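You operate a simulated robot arm through the tools that you are given. There is no shell and no other tool. Be economical: measure what you need, move in short steps, check, and stop when the job is done.

You run a simulated two-armed robot. Do the job below in one go: nothing can be reset, and whatever is moved stays where it is left.

## Task
Take the orange case and leave it on the black panel. Turn the press fifty-six cool dial to 0.5 s. Take the pressure gauge from the right side of the green press table and leave it on top of the grey motor. Put one of the brass corners from the right side of the green press table on the green press plate. Stack the tin that says "nozzle gel" from the left side of the green press table on top of the tin that says "plugs". Take the black fitting and leave it on the good tray. Take the white box marked "spacers" from the top shelf of the packing bench and leave it on the right side of the press twenty-six table. Lift the press fifty-seven switch box lid open. The order is free.

It is judged by the outcome, as a careful person would: the job done as asked, and still so three seconds after it is handed in. It fails if anything else is knocked over, pushed out of place, dropped, spilled or broken. Lids that push on must go on centred and level and be pressed home; caps that screw on are set level and turned clockwise until they are tight.

## Robot
Two 7-joint arms with two-finger parallel grippers on one trunk, on a base that drives. Base frame: it is fixed to the floor where the robot stands at the start and does not move with it; the origin is under the middle of the robot, x ahead of it, y to its left, z up; the surface under the hand at the start is at about z = 740. Readings come in mm, degrees, newtons and seconds.
The left shoulder is at the start at [50, 209, 1121], the right one opposite. With the tool pointing down near the work surface each hand reaches from about 100 to 900 mm from the robot's upright axis, wherever it stands, measured 20 degrees to its own side. Places, roughly: black fitting (4x2x2 cm) [4100, 1200, 900]; black panel (19x15x1 cm) [800, -200, 700]; brass corner [4250, -250, 750]; gel tin, grey tin, red tin [4500, 750, 750]; good tray [3750, 750, 750]; green press plate [4000, 300, 700]; motor (6x15x10 cm) [4800, -200, 800]; orange case (6x15x5 cm) [500, -200, 800]; press fifty-seven switch box lid [1200, 0, 200]; press fifty-six cool dial [4300, 0, 1000]; pressure gauge [4500, 0, 750]; right side of the press twenty-six table [5900, 2700, 700]; white box [4000, 1500, 1250]. Payload 4.4 kg a hand.
The TCP of each hand is the grasp point between the finger pads, 23 mm short of the fingertips. In the tool frame z runs along the fingers and y along their closing line. Largest opening 94 mm; finger width 38, thickness 10; the body of the gripper, 54 by 96 mm, starts 39 mm behind the TCP.
Orientation is told as [roll, pitch, yaw] about the base's x, y, z axes, in that order, counted from this pose: with the fingers straight down and closing along the base's y, the tool's x points along the base's -x, its y along +y and its z along -z.

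## Interface
- The arms move only by the tool servo_tool. It takes "left_moves", "right_moves" or both (then of equal length, played together; a hand with none holds still); each is a list of rows, each an object (a shift or turn left out is 0, a gripper value left out holds the last) with "angular": the turn, a rotation vector about the tool's x, y, z in units of 180 degrees (1.0 is 180 degrees), a list of three; "offset": the shift along the tool's x, y, z in units of 400 mm (1.0 is 400 mm), a list of three; "fingers": the finger opening in mm, from 0 to 94. In form: [{"angular": [ax, ay, az], "offset": [dx, dy, dz], "fingers": fingers}, ...]. A call has 1 to 8 rows; each row is the pose to reach, as a shift and turn from the pose commanded when the call began, along the tool's axes at that moment. A call with a number of a shift or a turn outside -1 to 1 is refused whole. Each row takes 0.2 s and may step no farther than 50 mm and 8.6 degrees from the row before; otherwise, or with a gripper value out of range, the whole call is refused. Where a pose cannot be reached the arm comes as near as it can. A force on the tool above 40 N (or 10 N above the force at the start of the call, whichever is more), or a blocked arm, ends the call early, and 0.2 s more pass. The fingers move at their own pace (about 108 mm/s each) and stop on an object; they squeeze with about 27 N. The grip force told is the motor's: it shows also when the fingers shut on nothing. Time passes only in rows, and 0.2 s behind the last, so rows that repeat a pose let the fingers close. It gives the time, the measured TCP pose, the force on the tool (base axes), the opening and the grip force at its end, in the units of the frame above (readings bear some noise), with the torque about the TCP (base axes, N m) and any sound that the robot's microphone picked up, and new pictures: "views" is both (left out), scene, wrist or none (wrist: the cameras of the hands that moved).
- Cameras (640 x 400 px; columns grow to the right, rows downward): "scene" is now at [150.8, -11, 1299.2]; the picture's right is [-0.18, -0.98, 0.00], its down [-0.63, 0.12, -0.77] and it looks along [0.75, -0.14, -0.64] (base axes); focal length 251 px, centre (320, 200). "left" rides on the left gripper at [86, -16, -75] in its tool frame; the picture's right is [0.18, 0.98, 0.00], its down [-0.58, 0.11, -0.81] and it looks along [-0.79, 0.15, 0.59] (tool axes); focal length 243 px, centre (320, 200). "right" rides on the right gripper at [86, 16, -74] in its tool frame; the picture's right is [-0.18, 0.98, 0.00], its down [-0.58, -0.11, -0.81] and it looks along [-0.79, -0.15, 0.59] (tool axes); focal length 243 px, centre (320, 200). There is no depth. A picture from a camera that has moved, and an enlarged one, comes with that camera's place and axes in the base frame and with its lens. The place of the scene camera against the robot may be out by one fixed shift of up to 18 mm in any direction.
- lift_body(by): slides the trunk up (or, below 0, down) by that many mm; the arms and the scene camera ride with it, the base frame stays. It gives what a move gives, with no picture.
- steer(legs): drives the robot by 1 to 6 legs, each [ahead, left, turn to the left] in mm, mm and degrees, along the robot's own axes; the way and the turn of a leg run together, so that a leg with both is an arc; at most 1500 mm and 180 degrees a leg. The arms and the cameras ride along, it lands a little off, and it stops where it bumps. It gives what a move gives, and a new picture of the scene camera.
- aim_head(pan, tilt): turns the head with the scene camera to pan (to the left, within 80 degrees either way) and tilt (down, from -29 to 69), counted from straight ahead of the robot. It gives what a move gives, and a new picture of the scene camera.
- enlarge(camera, box): a new picture of the part [left, top, right, bottom] of that camera's present view, enlarged. It takes no simulated time.
- finish_job(): hands the job in; it is judged then, once.

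Work in short steps. Places have to be worked out from the pictures, the camera data and where the tool is seen: move nearer, look again, correct. Check each grasp and each placing, and mend what went wrong. You have 207 turns and 260 pictures in all, those below and enlarged ones among them. Open the grippers and draw the arms clear of the work before you hand the job in, unless the task says otherwise.

The tools are called after "Emit:" as a command line: name --argument value ..., lists and objects as JSON in quotes. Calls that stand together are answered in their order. servo_tool: Moves the arms, as the interface text tells. Its arguments: {"type":"object","properties":{"left_moves":{"type":"array","items":{"type":"object","properties":{"angular":{"type":"array","items":{"type":"number"}},"offset":{"type":"array","items":{"type":"number"}},"fingers":{"type":"number"}}}},"right_moves":{"type":"array","items":{"type":"object","properties":{"angular":{"type":"array","items":{"type":"number"}},"offset":{"type":"array","items":{"type":"number"}},"fingers":{"type":"number"}}}},"views":{"type":"string","enum":["both","scene","wrist","none"]}},"required":[]} The other tools are called the same way: lift_body (by) slides the trunk up or down; steer (legs) drives the base; aim_head (pan, tilt) turns the head that bears the scene camera; enlarge (camera, box) takes an enlarged picture of a part of a camera's view; finish_job () hands the job in.

At the start:

```text
time_s: 0.0
left_position: [694.5, 238.9, 1006.2]
left_ee_rot: [0.0, 0.0, -0.1]
left_ft_force: [-0.7, -0.1, 0.2]
left_wrist_torque: [0.02, -0.05, -0.03]
left_opening: 94.1
left_finger_force: 0.0
right_position: [563.0, -323.5, 1070.4]
right_ee_rot: [-0.1, 0.0, 0.0]
right_ft_force: [0.2, -1.2, 0.8]
right_wrist_torque: [0.01, 0.02, -0.01]
right_opening: 94.1
right_finger_force: 0.0
trunk travel left (down, up): [-200.0, 363.0]
robot x, y, heading: [2.0, -2.4, 0.1]
head pan, tilt: [-10.6, 39.9]
```

scene: 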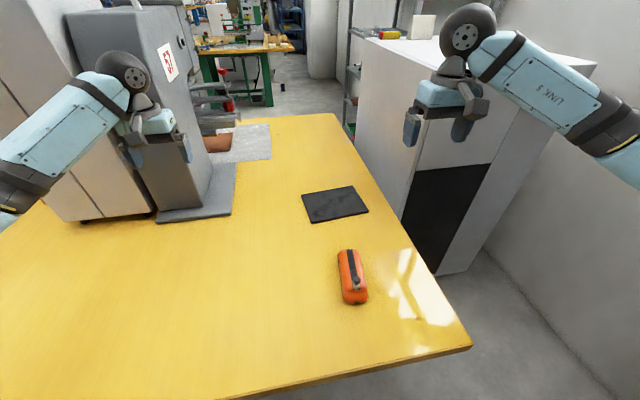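
right: 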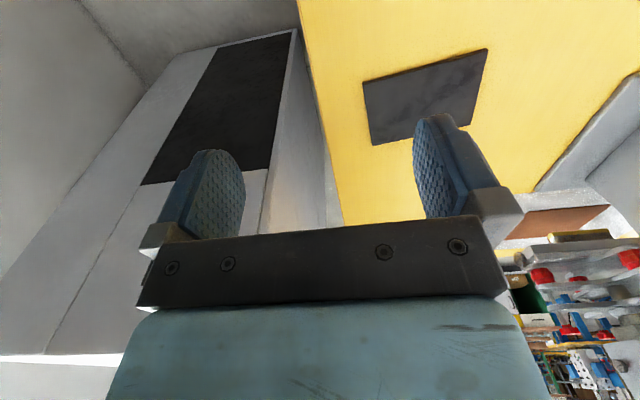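
left: 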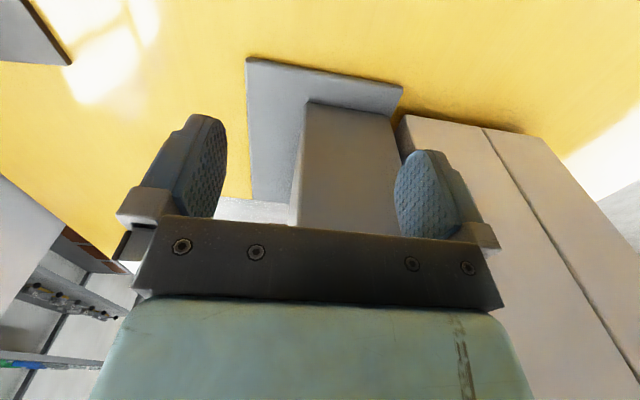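

The orange case looks to be at about (475,-150), with its long axis near x and yawed about -8°; the panel is at about (770,-178). I move the right hand above the case.

Emit:
servo_tool --right_moves '[{"offset": [0.035, 0.072, 0.06], "angular": [0, 0, 0.007]}, {"offset": [0.07, 0.144, 0.12], "angular": [0, 0, 0.014]}, {"offset": [0.105, 0.216, 0.18], "angular": [0, 0, 0.021]}, {"offset": [0.14, 0.288, 0.24], "angular": [0, 0, 0.028]}, {"offset": [0.175, 0.36, 0.32], "angular": [0, 0, 0.035]}, {"offset": [0.2075, 0.4325, 0.4], "angular": [0, 0, 0.042]}, {"offset": [0.2075, 0.4325, 0.47], "angular": [0, 0, 0.042]}, {"offset": [0.2075, 0.4325, 0.47], "angular": [0, 0, 0.042]}]'

```text
time_s: 1.8
left_position: [693.8, 239.6, 1005.0]
left_ee_rot: [0.0, -0.1, 0.0]
left_ft_force: [0.0, 0.7, -0.3]
left_wrist_torque: [-0.02, -0.01, -0.01]
left_opening: 94.0
left_finger_force: 0.1
right_position: [480.3, -151.0, 879.6]
right_ee_rot: [-0.1, 0.0, -7.5]
right_ft_force: [-0.1, 0.0, -0.7]
right_wrist_torque: [0.0, 0.03, -0.03]
right_opening: 94.1
right_finger_force: 0.0
trunk travel left (down, up): [-200.0, 363.0]
robot x, y, heading: [-0.2, 0.1, -0.0]
head pan, tilt: [-10.6, 39.9]
camera scene: at [150.7, -10.8, 1299.2], right [-0.18, -0.98, 0.0], down [-0.63, 0.12, -0.77], along [0.75, -0.14, -0.64], focal length 251 px, centre (320, 200)
camera right: at [398.1, -122.6, 953.9], right [0.31, 0.95, 0.0], down [0.56, -0.18, 0.81], along [0.77, -0.25, -0.59], focal length 243 px, centre (320, 200)
```

scene: 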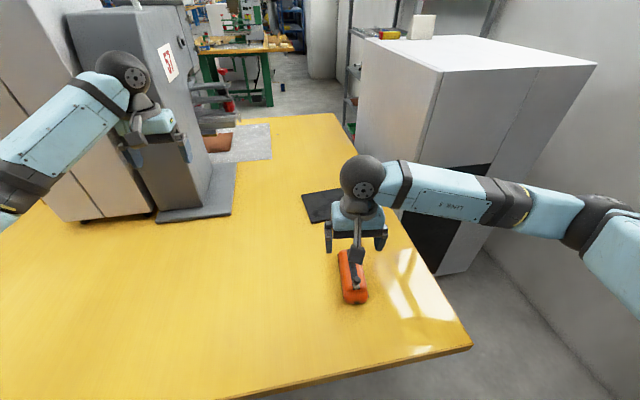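
right: 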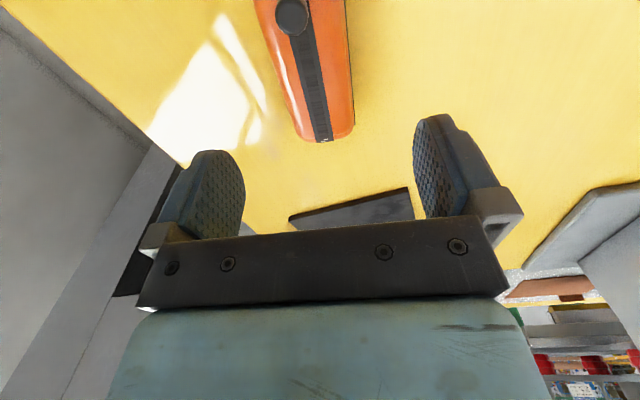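

Case is well aligned; I shift 6 mm right, descend to z≈770 and close.

Emit:
servo_tool --right_moves '[{"offset": [0, -0.015, 0.1]}, {"offset": [0, -0.015, 0.2]}, {"offset": [0, -0.015, 0.274]}, {"offset": [0, -0.015, 0.274], "fingers": 30}, {"offset": [0, -0.015, 0.274], "fingers": 30}, {"offset": [0, -0.015, 0.274], "fingers": 30}]' --views "both"

```text
time_s: 3.2
left_position: [693.6, 238.2, 1004.8]
left_ee_rot: [0.0, 0.0, 0.0]
left_ft_force: [-0.1, 0.0, -0.1]
left_wrist_torque: [-0.03, 0.03, -0.03]
left_opening: 94.1
left_finger_force: 0.1
right_position: [480.3, -155.0, 772.7]
right_ee_rot: [0.0, 0.0, -7.5]
right_ft_force: [0.0, -0.2, 0.6]
right_wrist_torque: [0.01, 0.03, 0.02]
right_opening: 55.7
right_finger_force: 27.1
trunk travel left (down, up): [-200.0, 363.0]
robot x, y, heading: [1.3, -1.5, 0.2]
head pan, tilt: [-10.6, 39.9]
camera scene: at [150.9, -11.1, 1299.1], right [-0.18, -0.98, 0.0], down [-0.63, 0.12, -0.77], along [0.75, -0.14, -0.64], focal length 251 px, centre (320, 200)
camera right: at [397.4, -128.8, 846.2], right [0.31, 0.95, 0.0], down [0.56, -0.18, 0.81], along [0.77, -0.25, -0.59], focal length 243 px, centre (320, 200)
```

scene: 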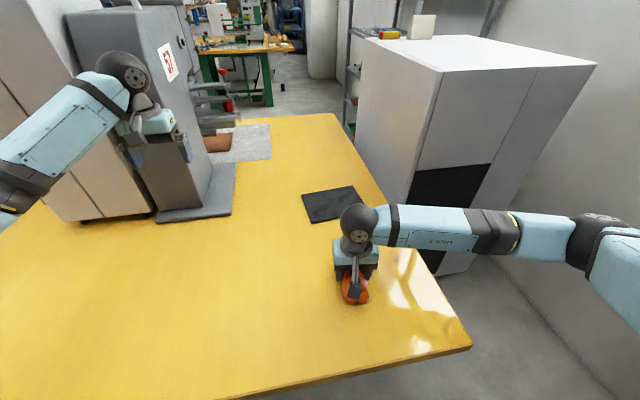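
right: 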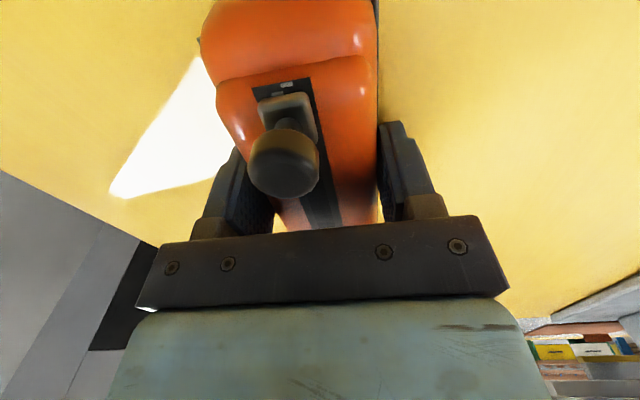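

Grasped (55.7 mm opening, 27 N). Lift 80 mm, carry toward the panel centre (775,-176), turning so the case lies along the panel's long side.

Emit:
servo_tool --right_moves '[{"offset": [0, 0, -0.1]}, {"offset": [0, 0, -0.2]}, {"offset": [-0.12, 0.007, -0.2], "angular": [0, 0, 0.045]}, {"offset": [-0.24, 0.014, -0.2], "angular": [0, 0, 0.09]}, {"offset": [-0.36, 0.021, -0.2], "angular": [0, 0, 0.135]}, {"offset": [-0.48, 0.028, -0.2], "angular": [0, 0, 0.18]}, {"offset": [-0.6, 0.035, -0.2], "angular": [0, 0, 0.225]}, {"offset": [-0.7, 0.042, -0.2], "angular": [0, 0, 0.27]}]' --views "scene"

```text
time_s: 5.0
left_position: [693.2, 238.7, 1005.5]
left_ee_rot: [0.0, 0.0, 0.0]
left_ft_force: [-0.2, -0.3, -0.5]
left_wrist_torque: [0.0, -0.01, -0.02]
left_opening: 94.0
left_finger_force: 0.0
right_position: [760.6, -175.7, 854.1]
right_ee_rot: [-0.1, 0.0, -56.4]
right_ft_force: [0.0, -0.6, -1.3]
right_wrist_torque: [-0.03, -0.02, 0.01]
right_opening: 55.7
right_finger_force: 27.5
trunk travel left (down, up): [-200.0, 363.0]
robot x, y, heading: [0.6, 1.3, 0.1]
head pan, tilt: [-10.6, 39.9]
camera scene: at [151.3, -10.6, 1299.1], right [-0.18, -0.98, 0.0], down [-0.63, 0.12, -0.77], along [0.75, -0.14, -0.64], focal length 251 px, centre (320, 200)
```

scene: 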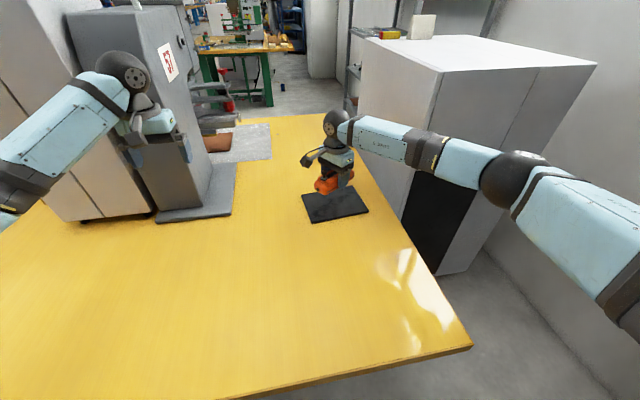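

Finish the turn and lower toward z≈784.

Emit:
servo_tool --right_moves '[{"offset": [-0.006, 0.01, 0], "angular": [0, 0, 0.045]}, {"offset": [-0.012, 0.02, 0], "angular": [0, 0, 0.09]}, {"offset": [-0.019, 0.029, 0], "angular": [0, 0, 0.135]}, {"offset": [-0.019, 0.029, 0.05], "angular": [0, 0, 0.155]}, {"offset": [-0.019, 0.029, 0.1], "angular": [0, 0, 0.155]}]' --views "both"

```text
time_s: 6.2
left_position: [694.5, 240.5, 1004.9]
left_ee_rot: [0.0, 0.0, 0.1]
left_ft_force: [-0.4, 0.4, 0.9]
left_wrist_torque: [0.03, 0.01, 0.03]
left_opening: 94.1
left_finger_force: 0.1
right_position: [775.1, -176.7, 811.1]
right_ee_rot: [0.0, 0.0, -84.1]
right_ft_force: [1.4, 0.2, -1.1]
right_wrist_torque: [-0.01, 0.0, 0.02]
right_opening: 55.6
right_finger_force: 26.4
trunk travel left (down, up): [-200.0, 363.0]
robot x, y, heading: [-2.5, -2.8, -0.0]
head pan, tilt: [-10.6, 39.9]
camera scene: at [151.2, -11.1, 1299.1], right [-0.18, -0.98, 0.0], down [-0.63, 0.12, -0.77], along [0.75, -0.14, -0.64], focal length 251 px, centre (320, 200)
camera right: at [782.2, -89.6, 886.1], right [1.0, -0.08, 0.0], down [-0.05, -0.59, 0.81], along [-0.07, -0.8, -0.59], focal length 243 px, centre (320, 200)
```

scene: 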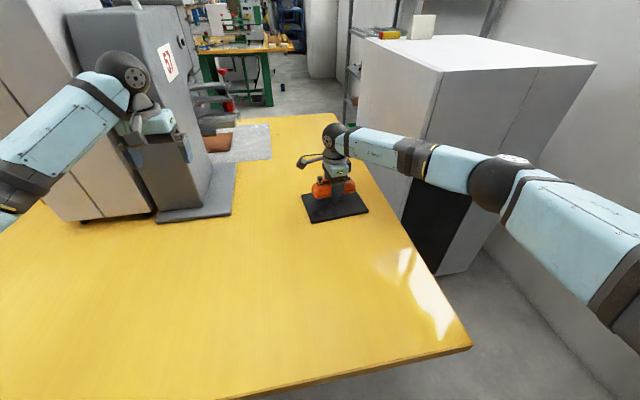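
right: 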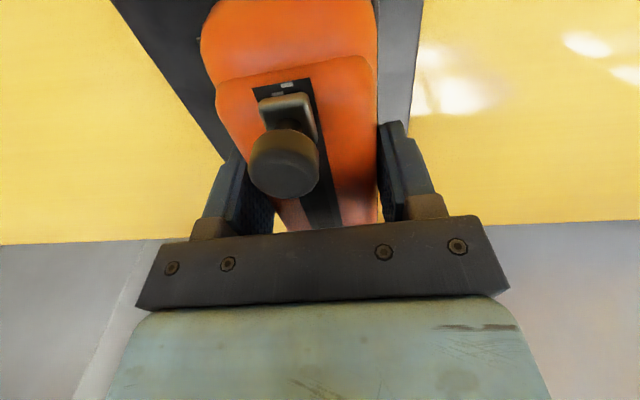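

The wrist picture puts the panel centre near x≈758, so the scene camera reads about 18 mm too far in x. I shift -16 mm in x and lower.

Emit:
servo_tool --right_moves '[{"offset": [0, -0.04, 0]}, {"offset": [0, -0.04, 0.04]}, {"offset": [0, -0.04, 0.066]}, {"offset": [0, -0.04, 0.072]}]' --views "wrist"

```text
time_s: 7.2
left_position: [693.7, 239.1, 1005.9]
left_ee_rot: [0.0, 0.0, 0.0]
left_ft_force: [-0.2, 0.5, -0.7]
left_wrist_torque: [0.0, 0.03, -0.03]
left_opening: 94.0
left_finger_force: 0.0
right_position: [758.6, -177.9, 784.2]
right_ee_rot: [0.0, 0.1, -84.1]
right_ft_force: [0.0, 0.3, -1.5]
right_wrist_torque: [-0.02, 0.0, 0.0]
right_opening: 55.6
right_finger_force: 27.1
trunk travel left (down, up): [-200.0, 363.0]
robot x, y, heading: [-2.0, 0.4, 0.2]
head pan, tilt: [-10.6, 39.9]
camera right: at [766.5, -90.9, 857.9], right [1.0, -0.08, 0.0], down [-0.05, -0.59, 0.81], along [-0.07, -0.8, -0.59], focal length 243 px, centre (320, 200)
```

right: 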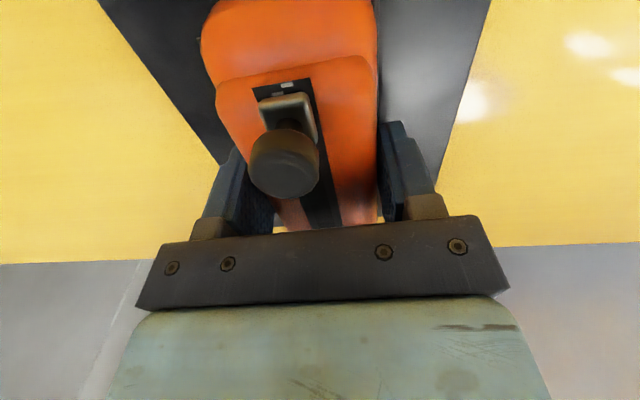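

Centred well. No contact yet; lower a few more mm.

Emit:
servo_tool --right_moves '[{"offset": [0, 0, 0.005]}, {"offset": [0, 0, 0.01]}, {"offset": [0, 0, 0.014]}]' --views "none"

```text
time_s: 8.0
left_position: [692.3, 238.3, 1006.1]
left_ee_rot: [0.0, -0.1, 0.0]
left_ft_force: [0.1, -0.3, 0.6]
left_wrist_torque: [-0.04, 0.04, 0.01]
left_opening: 93.9
left_finger_force: 0.1
right_position: [758.6, -178.4, 781.6]
right_ee_rot: [0.3, 0.0, -84.1]
right_ft_force: [4.8, -1.7, 20.0]
right_wrist_torque: [0.0, 0.09, 0.06]
right_opening: 55.8
right_finger_force: 26.8
trunk travel left (down, up): [-200.0, 363.0]
robot x, y, heading: [-2.0, 2.7, 0.2]
head pan, tilt: [-10.6, 39.9]
```

Contact (20 N). Relax, open and lift off.

Emit:
servo_tool --right_moves '[{"offset": [0, 0, -0.008]}, {"offset": [0, 0, -0.008], "fingers": 94}, {"offset": [0, 0, -0.008], "fingers": 94}, {"offset": [0, 0, -0.1], "fingers": 94}, {"offset": [0, 0, -0.2], "fingers": 94}, {"offset": [0, 0, -0.3], "fingers": 94}, {"offset": [0, 0, -0.4], "fingers": 94}]' --views "scene"

Emit:
aim_head --pan 15 --tilt 20

```text
time_s: 9.6
left_position: [694.1, 238.8, 1005.2]
left_ee_rot: [0.1, 0.0, 0.0]
left_ft_force: [-0.9, 0.1, 0.3]
left_wrist_torque: [0.01, -0.02, -0.05]
left_opening: 94.0
left_finger_force: 0.1
right_position: [757.7, -178.5, 938.6]
right_ee_rot: [0.0, 0.0, -83.9]
right_ft_force: [-0.2, 0.1, 0.3]
right_wrist_torque: [0.01, -0.03, 0.05]
right_opening: 93.8
right_finger_force: 0.0
trunk travel left (down, up): [-200.0, 363.0]
robot x, y, heading: [-0.7, 2.3, -0.1]
head pan, tilt: [-10.6, 39.9]
camera scene: at [150.1, -10.8, 1299.2], right [-0.18, -0.98, 0.0], down [-0.63, 0.12, -0.77], along [0.75, -0.14, -0.64], focal length 251 px, centre (320, 200)
```

scene: 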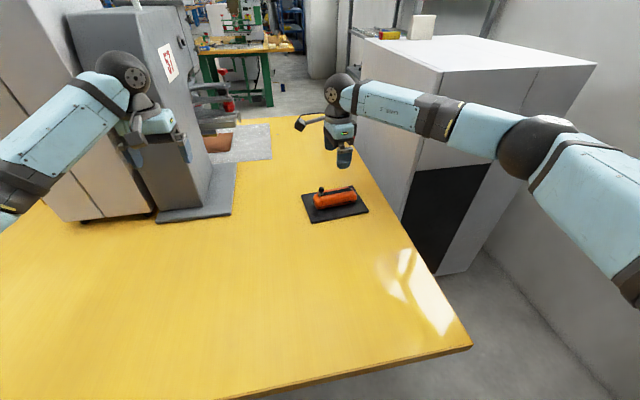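

```text
time_s: 10.5
left_position: [694.6, 237.4, 1004.6]
left_ee_rot: [0.0, 0.0, 0.0]
left_ft_force: [0.1, -0.4, -0.4]
left_wrist_torque: [0.01, 0.0, 0.01]
left_opening: 94.1
left_finger_force: 0.1
right_position: [757.7, -177.5, 936.9]
right_ee_rot: [0.1, 0.1, -84.2]
right_ft_force: [0.5, 0.1, 0.3]
right_wrist_torque: [-0.02, 0.02, -0.01]
right_opening: 94.1
right_finger_force: 0.0
trunk travel left (down, up): [-200.0, 363.0]
robot x, y, heading: [0.7, -2.2, 0.2]
head pan, tilt: [15.0, 20.0]
camera scene: at [157.2, 28.6, 1330.4], right [0.26, -0.97, 0.0], down [-0.33, -0.09, -0.94], along [0.91, 0.24, -0.34], focal length 251 px, centre (320, 200)
```

scene: 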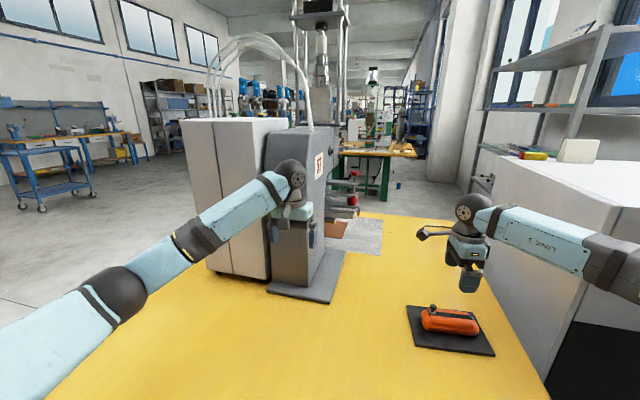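

Case rests on the panel. Now retract both arms so I can back off and look under the table for the press fifty-seven switch box.

Emit:
servo_tool --left_moves '[{"offset": [0.1, 0, 0]}, {"offset": [0.2, 0, -0.02]}, {"offset": [0.3, 0, -0.04]}, {"offset": [0.4, 0, -0.06]}, {"offset": [0.5, 0, -0.08]}, {"offset": [0.6, 0, -0.1]}, {"offset": [0.7, 0, -0.12]}, {"offset": [0.75, 0, -0.14]}]' --right_moves '[{"offset": [-0.02, -0.108, -0.03], "angular": [0, 0, -0.045]}, {"offset": [-0.04, -0.216, -0.06], "angular": [0, 0, -0.09]}, {"offset": [-0.06, -0.324, -0.1], "angular": [0, 0, -0.135]}, {"offset": [-0.08, -0.432, -0.13], "angular": [0, 0, -0.18]}, {"offset": [-0.1, -0.54, -0.16], "angular": [0, 0, -0.225]}, {"offset": [-0.12, -0.648, -0.19], "angular": [0, 0, -0.27]}, {"offset": [-0.14, -0.756, -0.22], "angular": [0, 0, -0.315]}, {"offset": [-0.17, -0.866, -0.25], "angular": [0, 0, -0.36]}]' --views "none"

Emit:
steer --legs '[[-700, 0, 0]]'

Emit:
aim_head --pan 0 --tilt 45

```text
time_s: 12.3
left_position: [390.5, 237.0, 1063.0]
left_ee_rot: [0.0, -0.1, 0.0]
left_ft_force: [-0.2, -1.1, -0.4]
left_wrist_torque: [0.04, -0.07, 0.0]
left_opening: 94.1
left_finger_force: 0.1
right_position: [419.8, -282.4, 1035.4]
right_ee_rot: [0.0, -0.1, -19.1]
right_ft_force: [-0.8, 0.0, 0.2]
right_wrist_torque: [0.01, -0.02, -0.03]
right_opening: 94.1
right_finger_force: 0.1
trunk travel left (down, up): [-200.0, 363.0]
robot x, y, heading: [-1.1, -2.3, -0.0]
head pan, tilt: [15.0, 20.0]
```

```text
time_s: 15.4
left_position: [-141.9, 237.8, 1061.9]
left_ee_rot: [0.0, 0.0, 0.0]
left_ft_force: [-0.5, 0.5, 0.0]
left_wrist_torque: [-0.03, -0.02, 0.01]
left_opening: 94.1
left_finger_force: 0.0
right_position: [-112.0, -280.2, 1036.2]
right_ee_rot: [-0.1, -0.1, -19.3]
right_ft_force: [0.2, 0.2, -0.6]
right_wrist_torque: [-0.01, 0.04, 0.0]
right_opening: 93.8
right_finger_force: 0.1
trunk travel left (down, up): [-200.0, 363.0]
robot x, y, heading: [-530.0, 1.4, -0.3]
head pan, tilt: [15.0, 20.0]
stopped in leg 1: the robot was blocked; the commanded pose is now the measured one
camera scene: at [-376.2, 28.8, 1330.2], right [0.26, -0.97, 0.0], down [-0.33, -0.09, -0.94], along [0.91, 0.24, -0.34], focal length 251 px, centre (320, 200)
```

scene: 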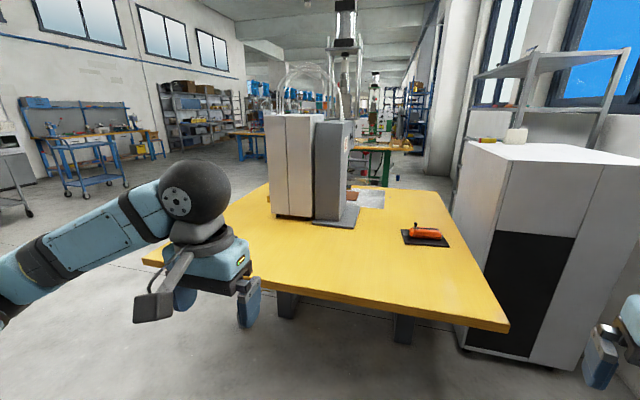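

```text
time_s: 16.3
left_position: [-142.8, 237.0, 1061.9]
left_ee_rot: [0.0, 0.0, -0.1]
left_ft_force: [-1.3, 0.5, 0.2]
left_wrist_torque: [0.0, 0.0, 0.01]
left_opening: 94.3
left_finger_force: 0.1
right_position: [-114.0, -281.0, 1036.9]
right_ee_rot: [0.1, 0.0, -19.4]
right_ft_force: [-0.6, -0.2, 0.4]
right_wrist_torque: [-0.03, -0.01, 0.01]
right_opening: 94.3
right_finger_force: 0.1
trunk travel left (down, up): [-200.0, 363.0]
robot x, y, heading: [-533.9, -1.9, -0.2]
head pan, tilt: [0.0, 45.0]
camera scene: at [-386.2, 4.7, 1291.9], right [0.0, -1.0, 0.0], down [-0.71, 0.0, -0.71], along [0.71, 0.0, -0.71], focal length 251 px, centre (320, 200)
```

scene: 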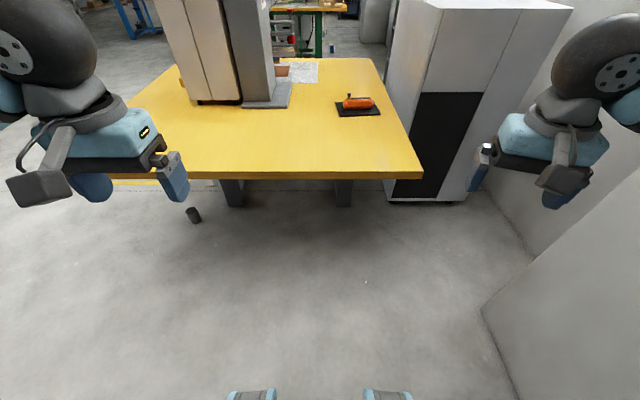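

The table spans roughly x 290–1600, y -350–980. The box at (1200,0,200) is under it, probably reachable from the far end; I drive around the left side to see.

Emit:
steer --legs '[[0, 1450, 0], [1500, 0, 0], [1200, 0, 0]]'

Emit:
aim_head --pan -70 --tilt 30

```text
time_s: 25.5
left_position: [-145.0, 1353.4, 1062.7]
left_ee_rot: [0.1, 0.1, 0.3]
left_ft_force: [0.2, 0.8, 0.9]
left_wrist_torque: [0.03, -0.02, 0.02]
left_opening: 94.0
left_finger_force: 0.1
right_position: [-114.0, 834.1, 1036.5]
right_ee_rot: [0.1, 0.0, -18.8]
right_ft_force: [0.7, -0.6, -0.3]
right_wrist_torque: [0.05, 0.0, -0.01]
right_opening: 94.1
right_finger_force: 0.0
trunk travel left (down, up): [-200.0, 363.0]
robot x, y, heading: [-532.8, 1108.5, 0.4]
head pan, tilt: [0.0, 45.0]
stopped in leg 1: the robot was blocked; the commanded pose is now the measured one
camera scene: at [-387.3, 1117.4, 1291.8], right [0.01, -1.0, 0.0], down [-0.71, 0.0, -0.71], along [0.71, 0.0, -0.71], focal length 251 px, centre (320, 200)
```

scene: 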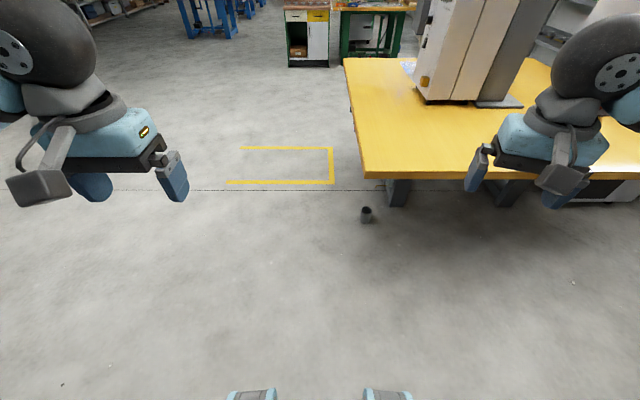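

```text
time_s: 26.9
left_position: [-143.9, 1353.7, 1061.5]
left_ee_rot: [0.1, 0.1, 0.4]
left_ft_force: [0.6, -0.2, 0.7]
left_wrist_torque: [0.02, -0.03, -0.01]
left_opening: 94.1
left_finger_force: 0.1
right_position: [-113.0, 834.8, 1036.3]
right_ee_rot: [0.0, -0.2, -18.9]
right_ft_force: [1.4, 0.2, -1.0]
right_wrist_torque: [-0.03, -0.02, 0.03]
right_opening: 94.1
right_finger_force: 0.0
trunk travel left (down, up): [-200.0, 363.0]
robot x, y, heading: [-535.6, 1113.3, 0.0]
head pan, tilt: [-70.0, 30.0]
camera scene: at [-437.4, 1033.1, 1314.4], right [-0.94, -0.35, 0.0], down [-0.17, 0.47, -0.87], along [0.3, -0.81, -0.5], focal length 251 px, centre (320, 200)
```

scene: 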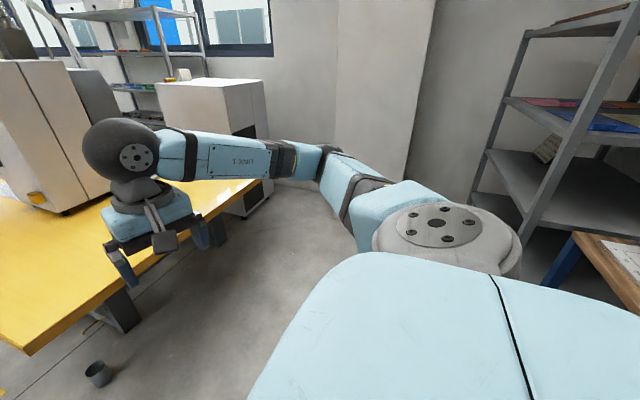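

Blocked on the left; look that way before choosing a lane.

Emit:
aim_head --pan 60 --tilt 40

```text
time_s: 29.0
left_position: [-144.3, 1352.3, 1063.2]
left_ee_rot: [0.1, -0.1, 0.3]
left_ft_force: [0.5, 0.7, 0.5]
left_wrist_torque: [0.0, 0.05, 0.0]
left_opening: 94.2
left_finger_force: 0.1
right_position: [-113.5, 835.0, 1037.2]
right_ee_rot: [0.0, -0.2, -18.8]
right_ft_force: [0.3, -0.4, -0.1]
right_wrist_torque: [0.02, 0.01, -0.01]
right_opening: 94.1
right_finger_force: 0.1
trunk travel left (down, up): [-200.0, 363.0]
robot x, y, heading: [-532.5, 1111.9, 0.3]
head pan, tilt: [60.0, 40.0]
camera scene: at [-426.7, 1191.7, 1299.1], right [0.87, -0.5, 0.0], down [-0.32, -0.56, -0.77], along [0.38, 0.67, -0.64], focal length 251 px, centre (320, 200)
```

scene: 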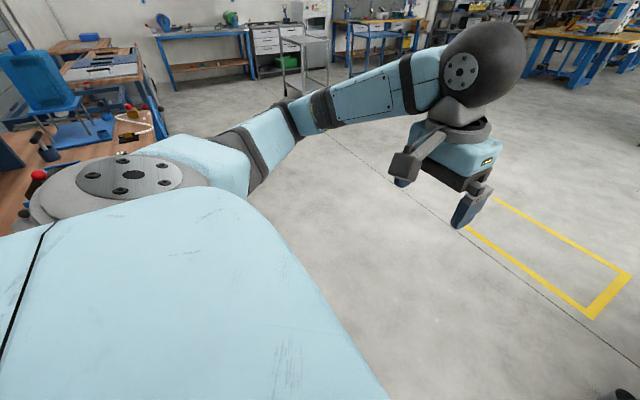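

A bench is to my left-rear. I go ahead 450, then left 450, then forward along the table.

Emit:
steer --legs '[[450, 0, 0], [0, 450, 0], [1300, 0, 0], [1200, 0, 0]]'

Emit:
aim_head --pan -75 --tilt 35

```text
time_s: 47.7
left_position: [2823.7, 1834.5, 1063.3]
left_ee_rot: [0.0, 0.0, 0.1]
left_ft_force: [0.2, 0.3, 1.2]
left_wrist_torque: [-0.02, -0.03, 0.04]
left_opening: 94.0
left_finger_force: 0.1
right_position: [2851.5, 1315.6, 1036.8]
right_ee_rot: [0.0, -0.2, -19.2]
right_ft_force: [-0.2, -0.4, -0.2]
right_wrist_torque: [0.03, -0.02, -0.01]
right_opening: 93.9
right_finger_force: 0.0
trunk travel left (down, up): [-200.0, 363.0]
robot x, y, heading: [2426.3, 1593.3, 0.1]
head pan, tilt: [60.0, 40.0]
camera scene: at [2540.2, 1673.7, 1299.1], right [0.87, -0.5, 0.0], down [-0.32, -0.56, -0.77], along [0.38, 0.66, -0.64], focal length 251 px, centre (320, 200)
```

scene: 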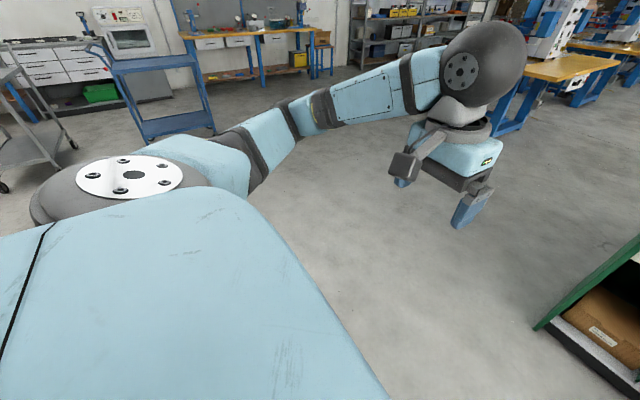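

```text
time_s: 49.8
left_position: [2822.9, 1832.9, 1062.4]
left_ee_rot: [0.1, 0.0, 0.1]
left_ft_force: [0.8, -0.5, -0.7]
left_wrist_torque: [0.01, -0.03, -0.04]
left_opening: 93.9
left_finger_force: 0.0
right_position: [2851.1, 1315.2, 1036.7]
right_ee_rot: [0.0, -0.1, -19.3]
right_ft_force: [0.3, 0.3, -0.2]
right_wrist_torque: [0.04, 0.03, 0.01]
right_opening: 94.0
right_finger_force: 0.1
trunk travel left (down, up): [-200.0, 363.0]
robot x, y, heading: [2431.1, 1589.9, 0.1]
head pan, tilt: [-75.0, 35.0]
camera scene: at [2520.2, 1515.1, 1306.6], right [-0.97, -0.26, 0.0], down [-0.15, 0.55, -0.82], along [0.21, -0.79, -0.57], focal length 251 px, centre (320, 200)
```

scene: 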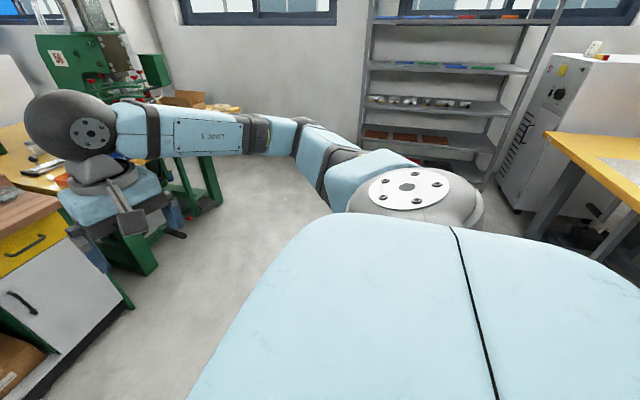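

Turn to face down the aisle and go to about (2150, 100), then turn to face the table's far end.

Emit:
steer --legs '[[-200, 0, 0], [0, 0, -90], [1450, 0, 0], [0, 0, -90]]'

Emit:
aim_head --pan 0 --tilt 45

```text
time_s: 65.8
left_position: [1808.4, -85.3, 1062.9]
left_ee_rot: [-0.1, 0.0, 179.8]
left_ft_force: [-0.1, 0.2, -0.2]
left_wrist_torque: [0.04, -0.01, 0.01]
left_opening: 94.1
left_finger_force: 0.0
right_position: [1781.1, 432.6, 1037.5]
right_ee_rot: [0.0, -0.2, 160.5]
right_ft_force: [0.6, 0.0, 0.1]
right_wrist_torque: [0.0, 0.02, 0.0]
right_opening: 94.0
right_finger_force: 0.1
trunk travel left (down, up): [-200.0, 363.0]
robot x, y, heading: [2201.4, 151.8, 179.7]
head pan, tilt: [-75.0, 35.0]
camera scene: at [2111.0, 241.2, 1306.6], right [0.97, 0.26, 0.0], down [0.15, -0.55, -0.82], along [-0.21, 0.79, -0.57], focal length 251 px, centre (320, 200)
```

scene: 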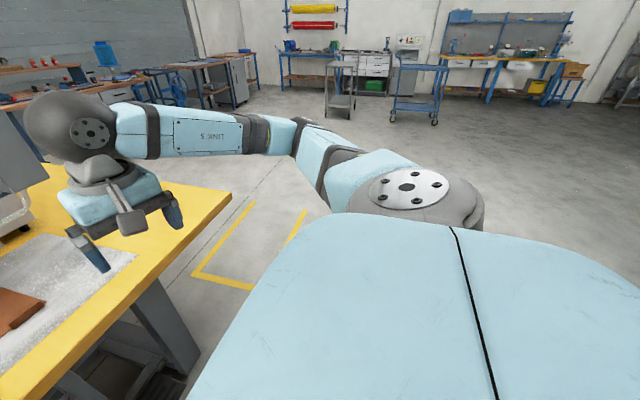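

```text
time_s: 67.3
left_position: [1807.8, -85.8, 1062.1]
left_ee_rot: [0.0, 0.0, 179.9]
left_ft_force: [-0.4, -0.9, 0.3]
left_wrist_torque: [0.0, -0.01, 0.01]
left_opening: 94.1
left_finger_force: 0.1
right_position: [1781.2, 433.1, 1037.1]
right_ee_rot: [0.0, -0.1, 160.6]
right_ft_force: [-0.3, 0.8, 0.7]
right_wrist_torque: [0.03, -0.03, 0.01]
right_opening: 94.0
right_finger_force: 0.0
trunk travel left (down, up): [-200.0, 363.0]
robot x, y, heading: [2200.3, 149.4, 179.9]
head pan, tilt: [0.0, 45.0]
camera scene: at [2052.1, 156.3, 1291.8], right [0.0, 1.0, 0.0], down [0.71, 0.0, -0.71], along [-0.71, 0.0, -0.71], focal length 251 px, centre (320, 200)
```

scene: 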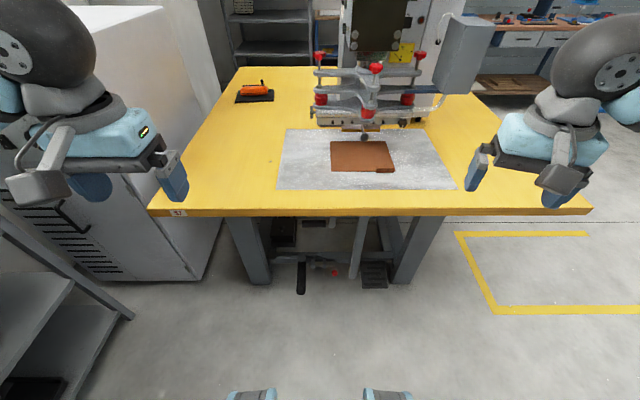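

Something sits under this end of the table between the legs; enlarge it.

Emit:
enlarge --camera "scene" --box '[150, 195, 450, 310]'

```text
2.13 times, centred on (300, 252) of scene
camera zoom: at [2052.1, 156.3, 1291.8], right [0.0, 1.0, 0.0], down [0.71, 0.0, -0.71], along [-0.71, 0.0, -0.71], focal length 536 px, centre (363, 88)
```

zoom: 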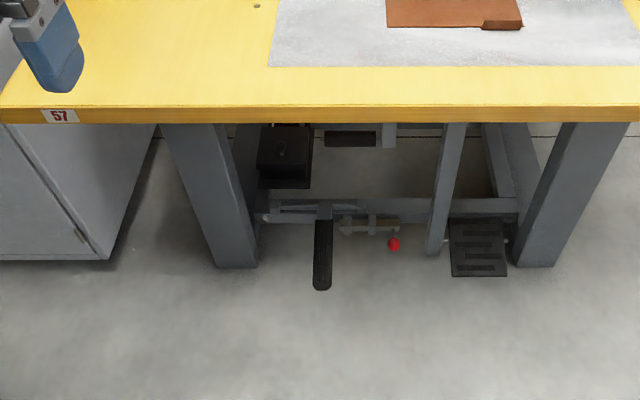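

The table is labelled 57, and the black box with a knob on top at about (1186,-46,200) looks like the switch box. Lower the trunk for a better view.

Emit:
lift_body --by -200

Emit:
enlarge --camera "scene" --box '[230, 180, 390, 280]'

```text
time_s: 69.5
left_position: [1808.2, -86.1, 862.7]
left_ee_rot: [0.0, 0.1, 180.0]
left_ft_force: [-0.4, 0.4, -0.4]
left_wrist_torque: [-0.01, -0.01, 0.01]
left_opening: 94.2
left_finger_force: 0.0
right_position: [1781.5, 432.6, 837.3]
right_ee_rot: [0.0, -0.1, 160.6]
right_ft_force: [0.7, 0.6, -0.3]
right_wrist_torque: [-0.01, -0.01, 0.02]
right_opening: 94.0
right_finger_force: 0.1
trunk travel left (down, up): [0.0, 563.0]
robot x, y, heading: [2200.8, 152.1, 179.8]
head pan, tilt: [0.0, 45.0]
```

```text
4.00 times, centred on (310, 230) of scene
camera zoom: at [2052.2, 156.2, 1091.9], right [0.0, 1.0, 0.0], down [0.71, 0.0, -0.71], along [-0.71, 0.0, -0.71], focal length 1004 px, centre (360, 80)
```

zoom: 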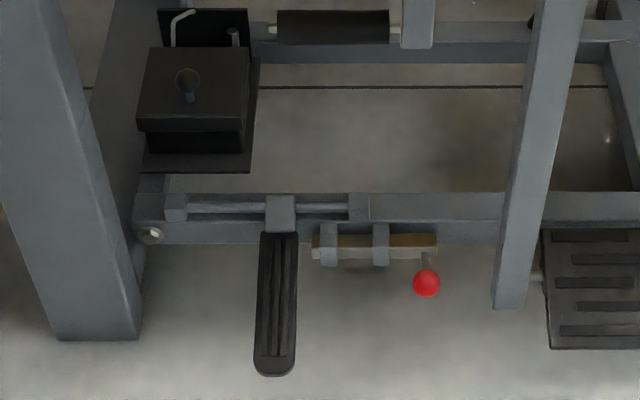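

I estimate the knob at about (1285,-35,305), lid ~120 mm square, in line with the left shoulder. I back off, tilt the left hand 45° forward and lower it, to then drive it in under the table.

Emit:
steer --legs '[[-300, 0, 0]]'

Emit:
servo_tool --left_moves '[{"offset": [-0.052, 0, 0.106], "angular": [0, -0.031, 0]}, {"offset": [-0.105, 0, 0.212], "angular": [0, -0.062, 0]}, {"offset": [-0.157, 0, 0.318], "angular": [0, -0.094, 0]}, {"offset": [-0.21, 0, 0.425], "angular": [0, -0.125, 0]}, {"offset": [-0.262, 0, 0.53], "angular": [0, -0.156, 0]}, {"offset": [-0.315, 0, 0.636], "angular": [0, -0.187, 0]}, {"offset": [-0.367, 0, 0.742], "angular": [0, -0.219, 0]}, {"offset": [-0.42, 0, 0.85], "angular": [0, -0.25, 0]}]' --views "both"

```text
time_s: 71.5
left_position: [2101.1, -86.2, 863.7]
left_ee_rot: [0.1, 0.0, 179.8]
left_ft_force: [0.0, -0.2, 0.1]
left_wrist_torque: [0.01, 0.01, -0.02]
left_opening: 94.0
left_finger_force: 0.0
right_position: [2077.3, 432.6, 837.2]
right_ee_rot: [0.0, -0.1, 160.3]
right_ft_force: [-0.9, 0.7, 0.2]
right_wrist_torque: [-0.03, -0.01, 0.01]
right_opening: 94.0
right_finger_force: 0.0
trunk travel left (down, up): [0.0, 563.0]
robot x, y, heading: [2495.5, 147.7, 179.7]
head pan, tilt: [0.0, 45.0]
camera scene: at [2347.1, 155.2, 1091.9], right [0.01, 1.0, 0.0], down [0.71, -0.01, -0.71], along [-0.71, 0.01, -0.71], focal length 251 px, centre (320, 200)
```

scene: 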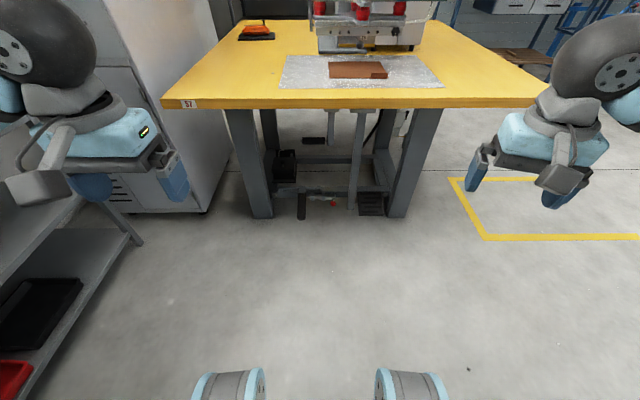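

```text
time_s: 73.3
left_position: [1932.9, -87.7, 524.2]
left_ee_rot: [0.0, -45.2, 179.5]
left_ft_force: [-0.3, -0.8, 0.1]
left_wrist_torque: [-0.03, -0.01, -0.03]
left_opening: 94.0
left_finger_force: 0.1
right_position: [2076.3, 433.1, 836.6]
right_ee_rot: [-0.1, -0.2, 160.4]
right_ft_force: [-0.1, -0.1, 0.4]
right_wrist_torque: [-0.05, -0.03, -0.01]
right_opening: 94.1
right_finger_force: 0.1
trunk travel left (down, up): [0.0, 563.0]
robot x, y, heading: [2493.6, 147.7, 179.3]
head pan, tilt: [0.0, 45.0]
camera scene: at [2346.9, 155.2, 1091.9], right [0.01, 1.0, 0.0], down [0.71, -0.01, -0.71], along [-0.71, 0.01, -0.71], focal length 251 px, centre (320, 200)
camera left: at [2047.4, -72.3, 515.6], right [0.12, -0.98, -0.13], down [0.16, -0.11, 0.98], along [-0.98, -0.14, 0.15], focal length 243 px, centre (320, 200)
```

scene: 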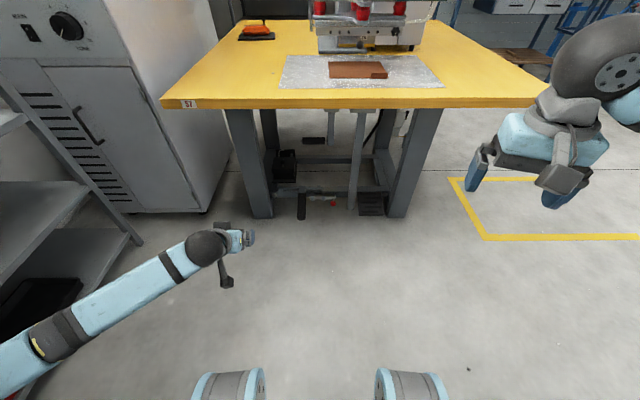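
left: 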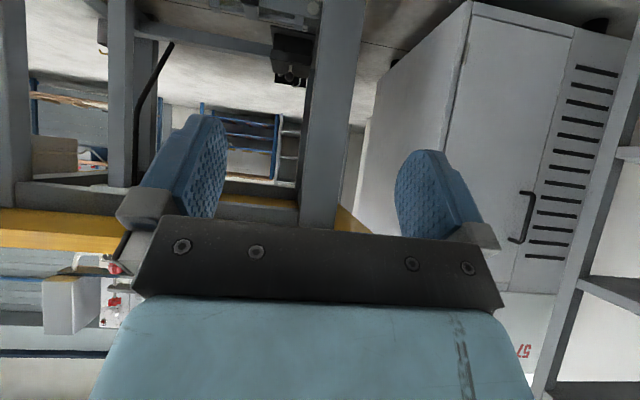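

Enlarge the box in the left wrist view (it is upside down).

Emit:
enlarge --camera "left" --box '[240, 0, 360, 100]'

Emit:
enlarge --camera "scene" --box '[240, 110, 380, 220]'

```text
4.00 times, centred on (300, 50) of left
camera zoom: at [2047.4, -72.3, 515.6], right [0.12, -0.98, -0.13], down [0.16, -0.11, 0.98], along [-0.98, -0.14, 0.15], focal length 970 px, centre (400, 800)
```

zoom: 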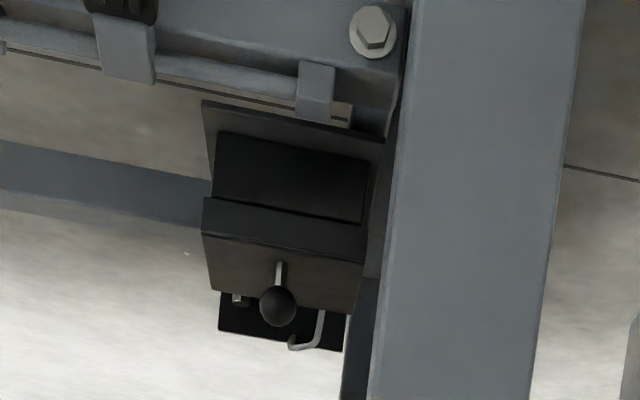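

```text
3.64 times, centred on (310, 165) of scene
camera zoom: at [2346.9, 155.2, 1091.9], right [0.01, 1.0, 0.0], down [0.71, -0.01, -0.71], along [-0.71, 0.01, -0.71], focal length 913 px, centre (356, 327)
```

zoom: 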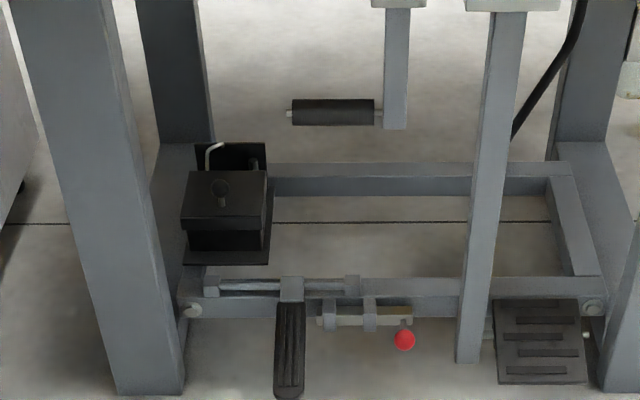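

Two views put the ball knob at about (1220,-41,262). I shift the robot right 180 mm so the left forearm can point straight in, and lower and extend the hand (still outside the table).

Emit:
steer --legs '[[0, -180, 0.5]]'

Emit:
servo_tool --left_moves '[{"offset": [0.018, 0.056, 0.094]}, {"offset": [0.036, 0.112, 0.188]}, {"offset": [0.054, 0.168, 0.282]}, {"offset": [0.072, 0.224, 0.376]}, {"offset": [0.09, 0.28, 0.47]}, {"offset": [0.106, 0.3375, 0.53]}]' --views "both"

```text
time_s: 75.5
left_position: [1935.6, 88.2, 523.9]
left_ee_rot: [0.1, -45.1, 179.9]
left_ft_force: [-0.1, 0.4, 0.7]
left_wrist_torque: [0.02, 0.02, -0.01]
left_opening: 93.8
left_finger_force: 0.1
right_position: [2076.8, 608.6, 835.9]
right_ee_rot: [0.1, -0.1, 160.5]
right_ft_force: [-0.2, -0.3, -0.1]
right_wrist_torque: [0.0, 0.0, 0.0]
right_opening: 94.1
right_finger_force: 0.1
trunk travel left (down, up): [0.0, 563.0]
robot x, y, heading: [2494.4, 329.6, 180.1]
head pan, tilt: [0.0, 45.0]
camera scene: at [2347.9, 332.6, 1091.8], right [0.0, 1.0, 0.0], down [0.71, 0.0, -0.71], along [-0.71, 0.0, -0.71], focal length 251 px, centre (320, 200)
```

scene: 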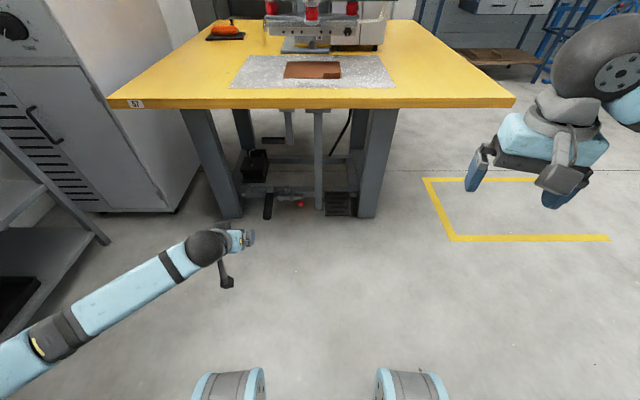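

```text
time_s: 76.9
left_position: [1817.6, -47.0, 343.7]
left_ee_rot: [0.1, -45.1, 180.0]
left_ft_force: [0.4, -0.4, 0.3]
left_wrist_torque: [0.0, 0.01, 0.0]
left_opening: 94.0
left_finger_force: 0.0
right_position: [2075.8, 608.5, 836.8]
right_ee_rot: [0.1, -0.1, 160.6]
right_ft_force: [-0.3, -0.8, 0.2]
right_wrist_torque: [-0.06, 0.01, 0.04]
right_opening: 94.2
right_finger_force: 0.0
trunk travel left (down, up): [0.0, 563.0]
robot x, y, heading: [2496.9, 326.9, 179.8]
head pan, tilt: [0.0, 45.0]
camera scene: at [2347.9, 332.5, 1091.8], right [0.0, 1.0, 0.0], down [0.71, 0.0, -0.71], along [-0.71, 0.0, -0.71], focal length 251 px, centre (320, 200)
camera left: at [1930.9, -31.1, 335.9], right [0.13, -0.98, -0.13], down [0.16, -0.11, 0.98], along [-0.98, -0.15, 0.14], focal length 243 px, centre (320, 200)
```

scene: 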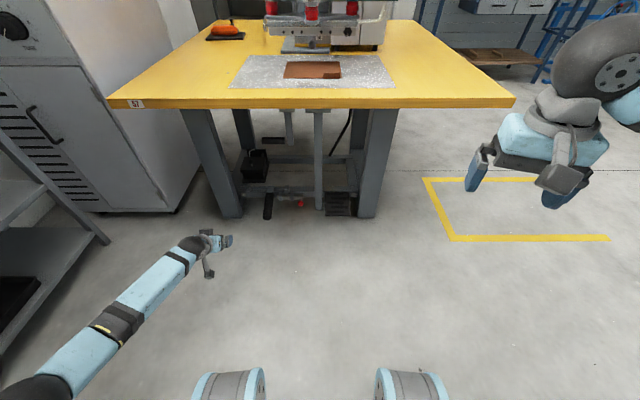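
left: 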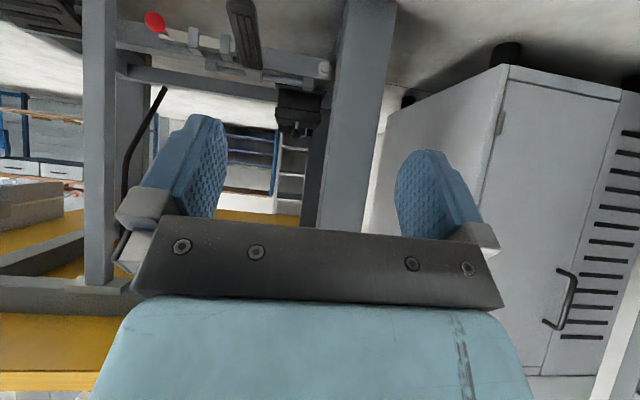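

The forearm now points nearly straight in. The left leg's inner face is near y≈-98, so I pass at y≈+15: shift right 60 and drive in 470.

Emit:
steer --legs '[[0, -65, 0], [440, 0, 0]]'

Emit:
servo_tool --left_moves '[{"offset": [0, 0, 0]}]' --views "wrist"

```text
time_s: 80.4
left_position: [1380.2, 22.3, 343.2]
left_ee_rot: [-0.1, -45.1, 179.7]
left_ft_force: [-1.3, 0.0, -0.3]
left_wrist_torque: [-0.02, 0.01, 0.0]
left_opening: 94.0
left_finger_force: 0.0
right_position: [1642.4, 678.8, 836.3]
right_ee_rot: [-0.1, -0.1, 160.4]
right_ft_force: [1.1, -0.2, 0.7]
right_wrist_torque: [0.01, 0.01, 0.0]
right_opening: 94.1
right_finger_force: 0.1
trunk travel left (down, up): [0.0, 563.0]
robot x, y, heading: [2062.2, 392.0, 179.9]
head pan, tilt: [0.0, 45.0]
camera scene: at [1912.5, 400.3, 1091.8], right [0.01, 1.0, 0.0], down [0.71, 0.0, -0.71], along [-0.71, 0.0, -0.71], focal length 251 px, centre (320, 200)
```

scene: 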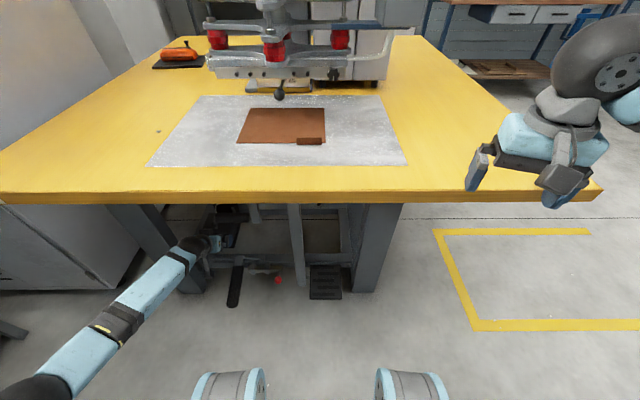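

```text
time_s: 80.8
left_position: [1379.2, 22.6, 344.3]
left_ee_rot: [0.0, -45.1, 179.9]
left_ft_force: [0.6, 0.0, -1.0]
left_wrist_torque: [0.01, -0.01, 0.01]
left_opening: 93.9
left_finger_force: 0.1
right_position: [1641.4, 677.7, 837.5]
right_ee_rot: [0.0, -0.1, 160.4]
right_ft_force: [-0.1, -0.3, -0.5]
right_wrist_torque: [0.0, 0.0, 0.0]
right_opening: 94.1
right_finger_force: 0.1
trunk travel left (down, up): [0.0, 563.0]
robot x, y, heading: [2059.5, 396.6, 179.7]
head pan, tilt: [0.0, 45.0]
camera left: at [1494.6, 38.2, 336.2], right [0.13, -0.98, -0.13], down [0.16, -0.11, 0.98], along [-0.98, -0.14, 0.14], focal length 243 px, centre (320, 200)
```

left: 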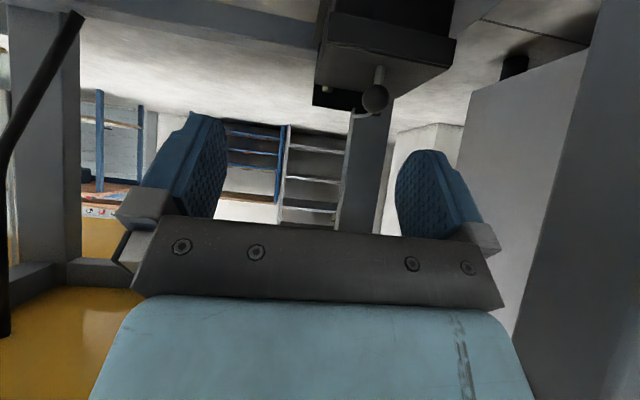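

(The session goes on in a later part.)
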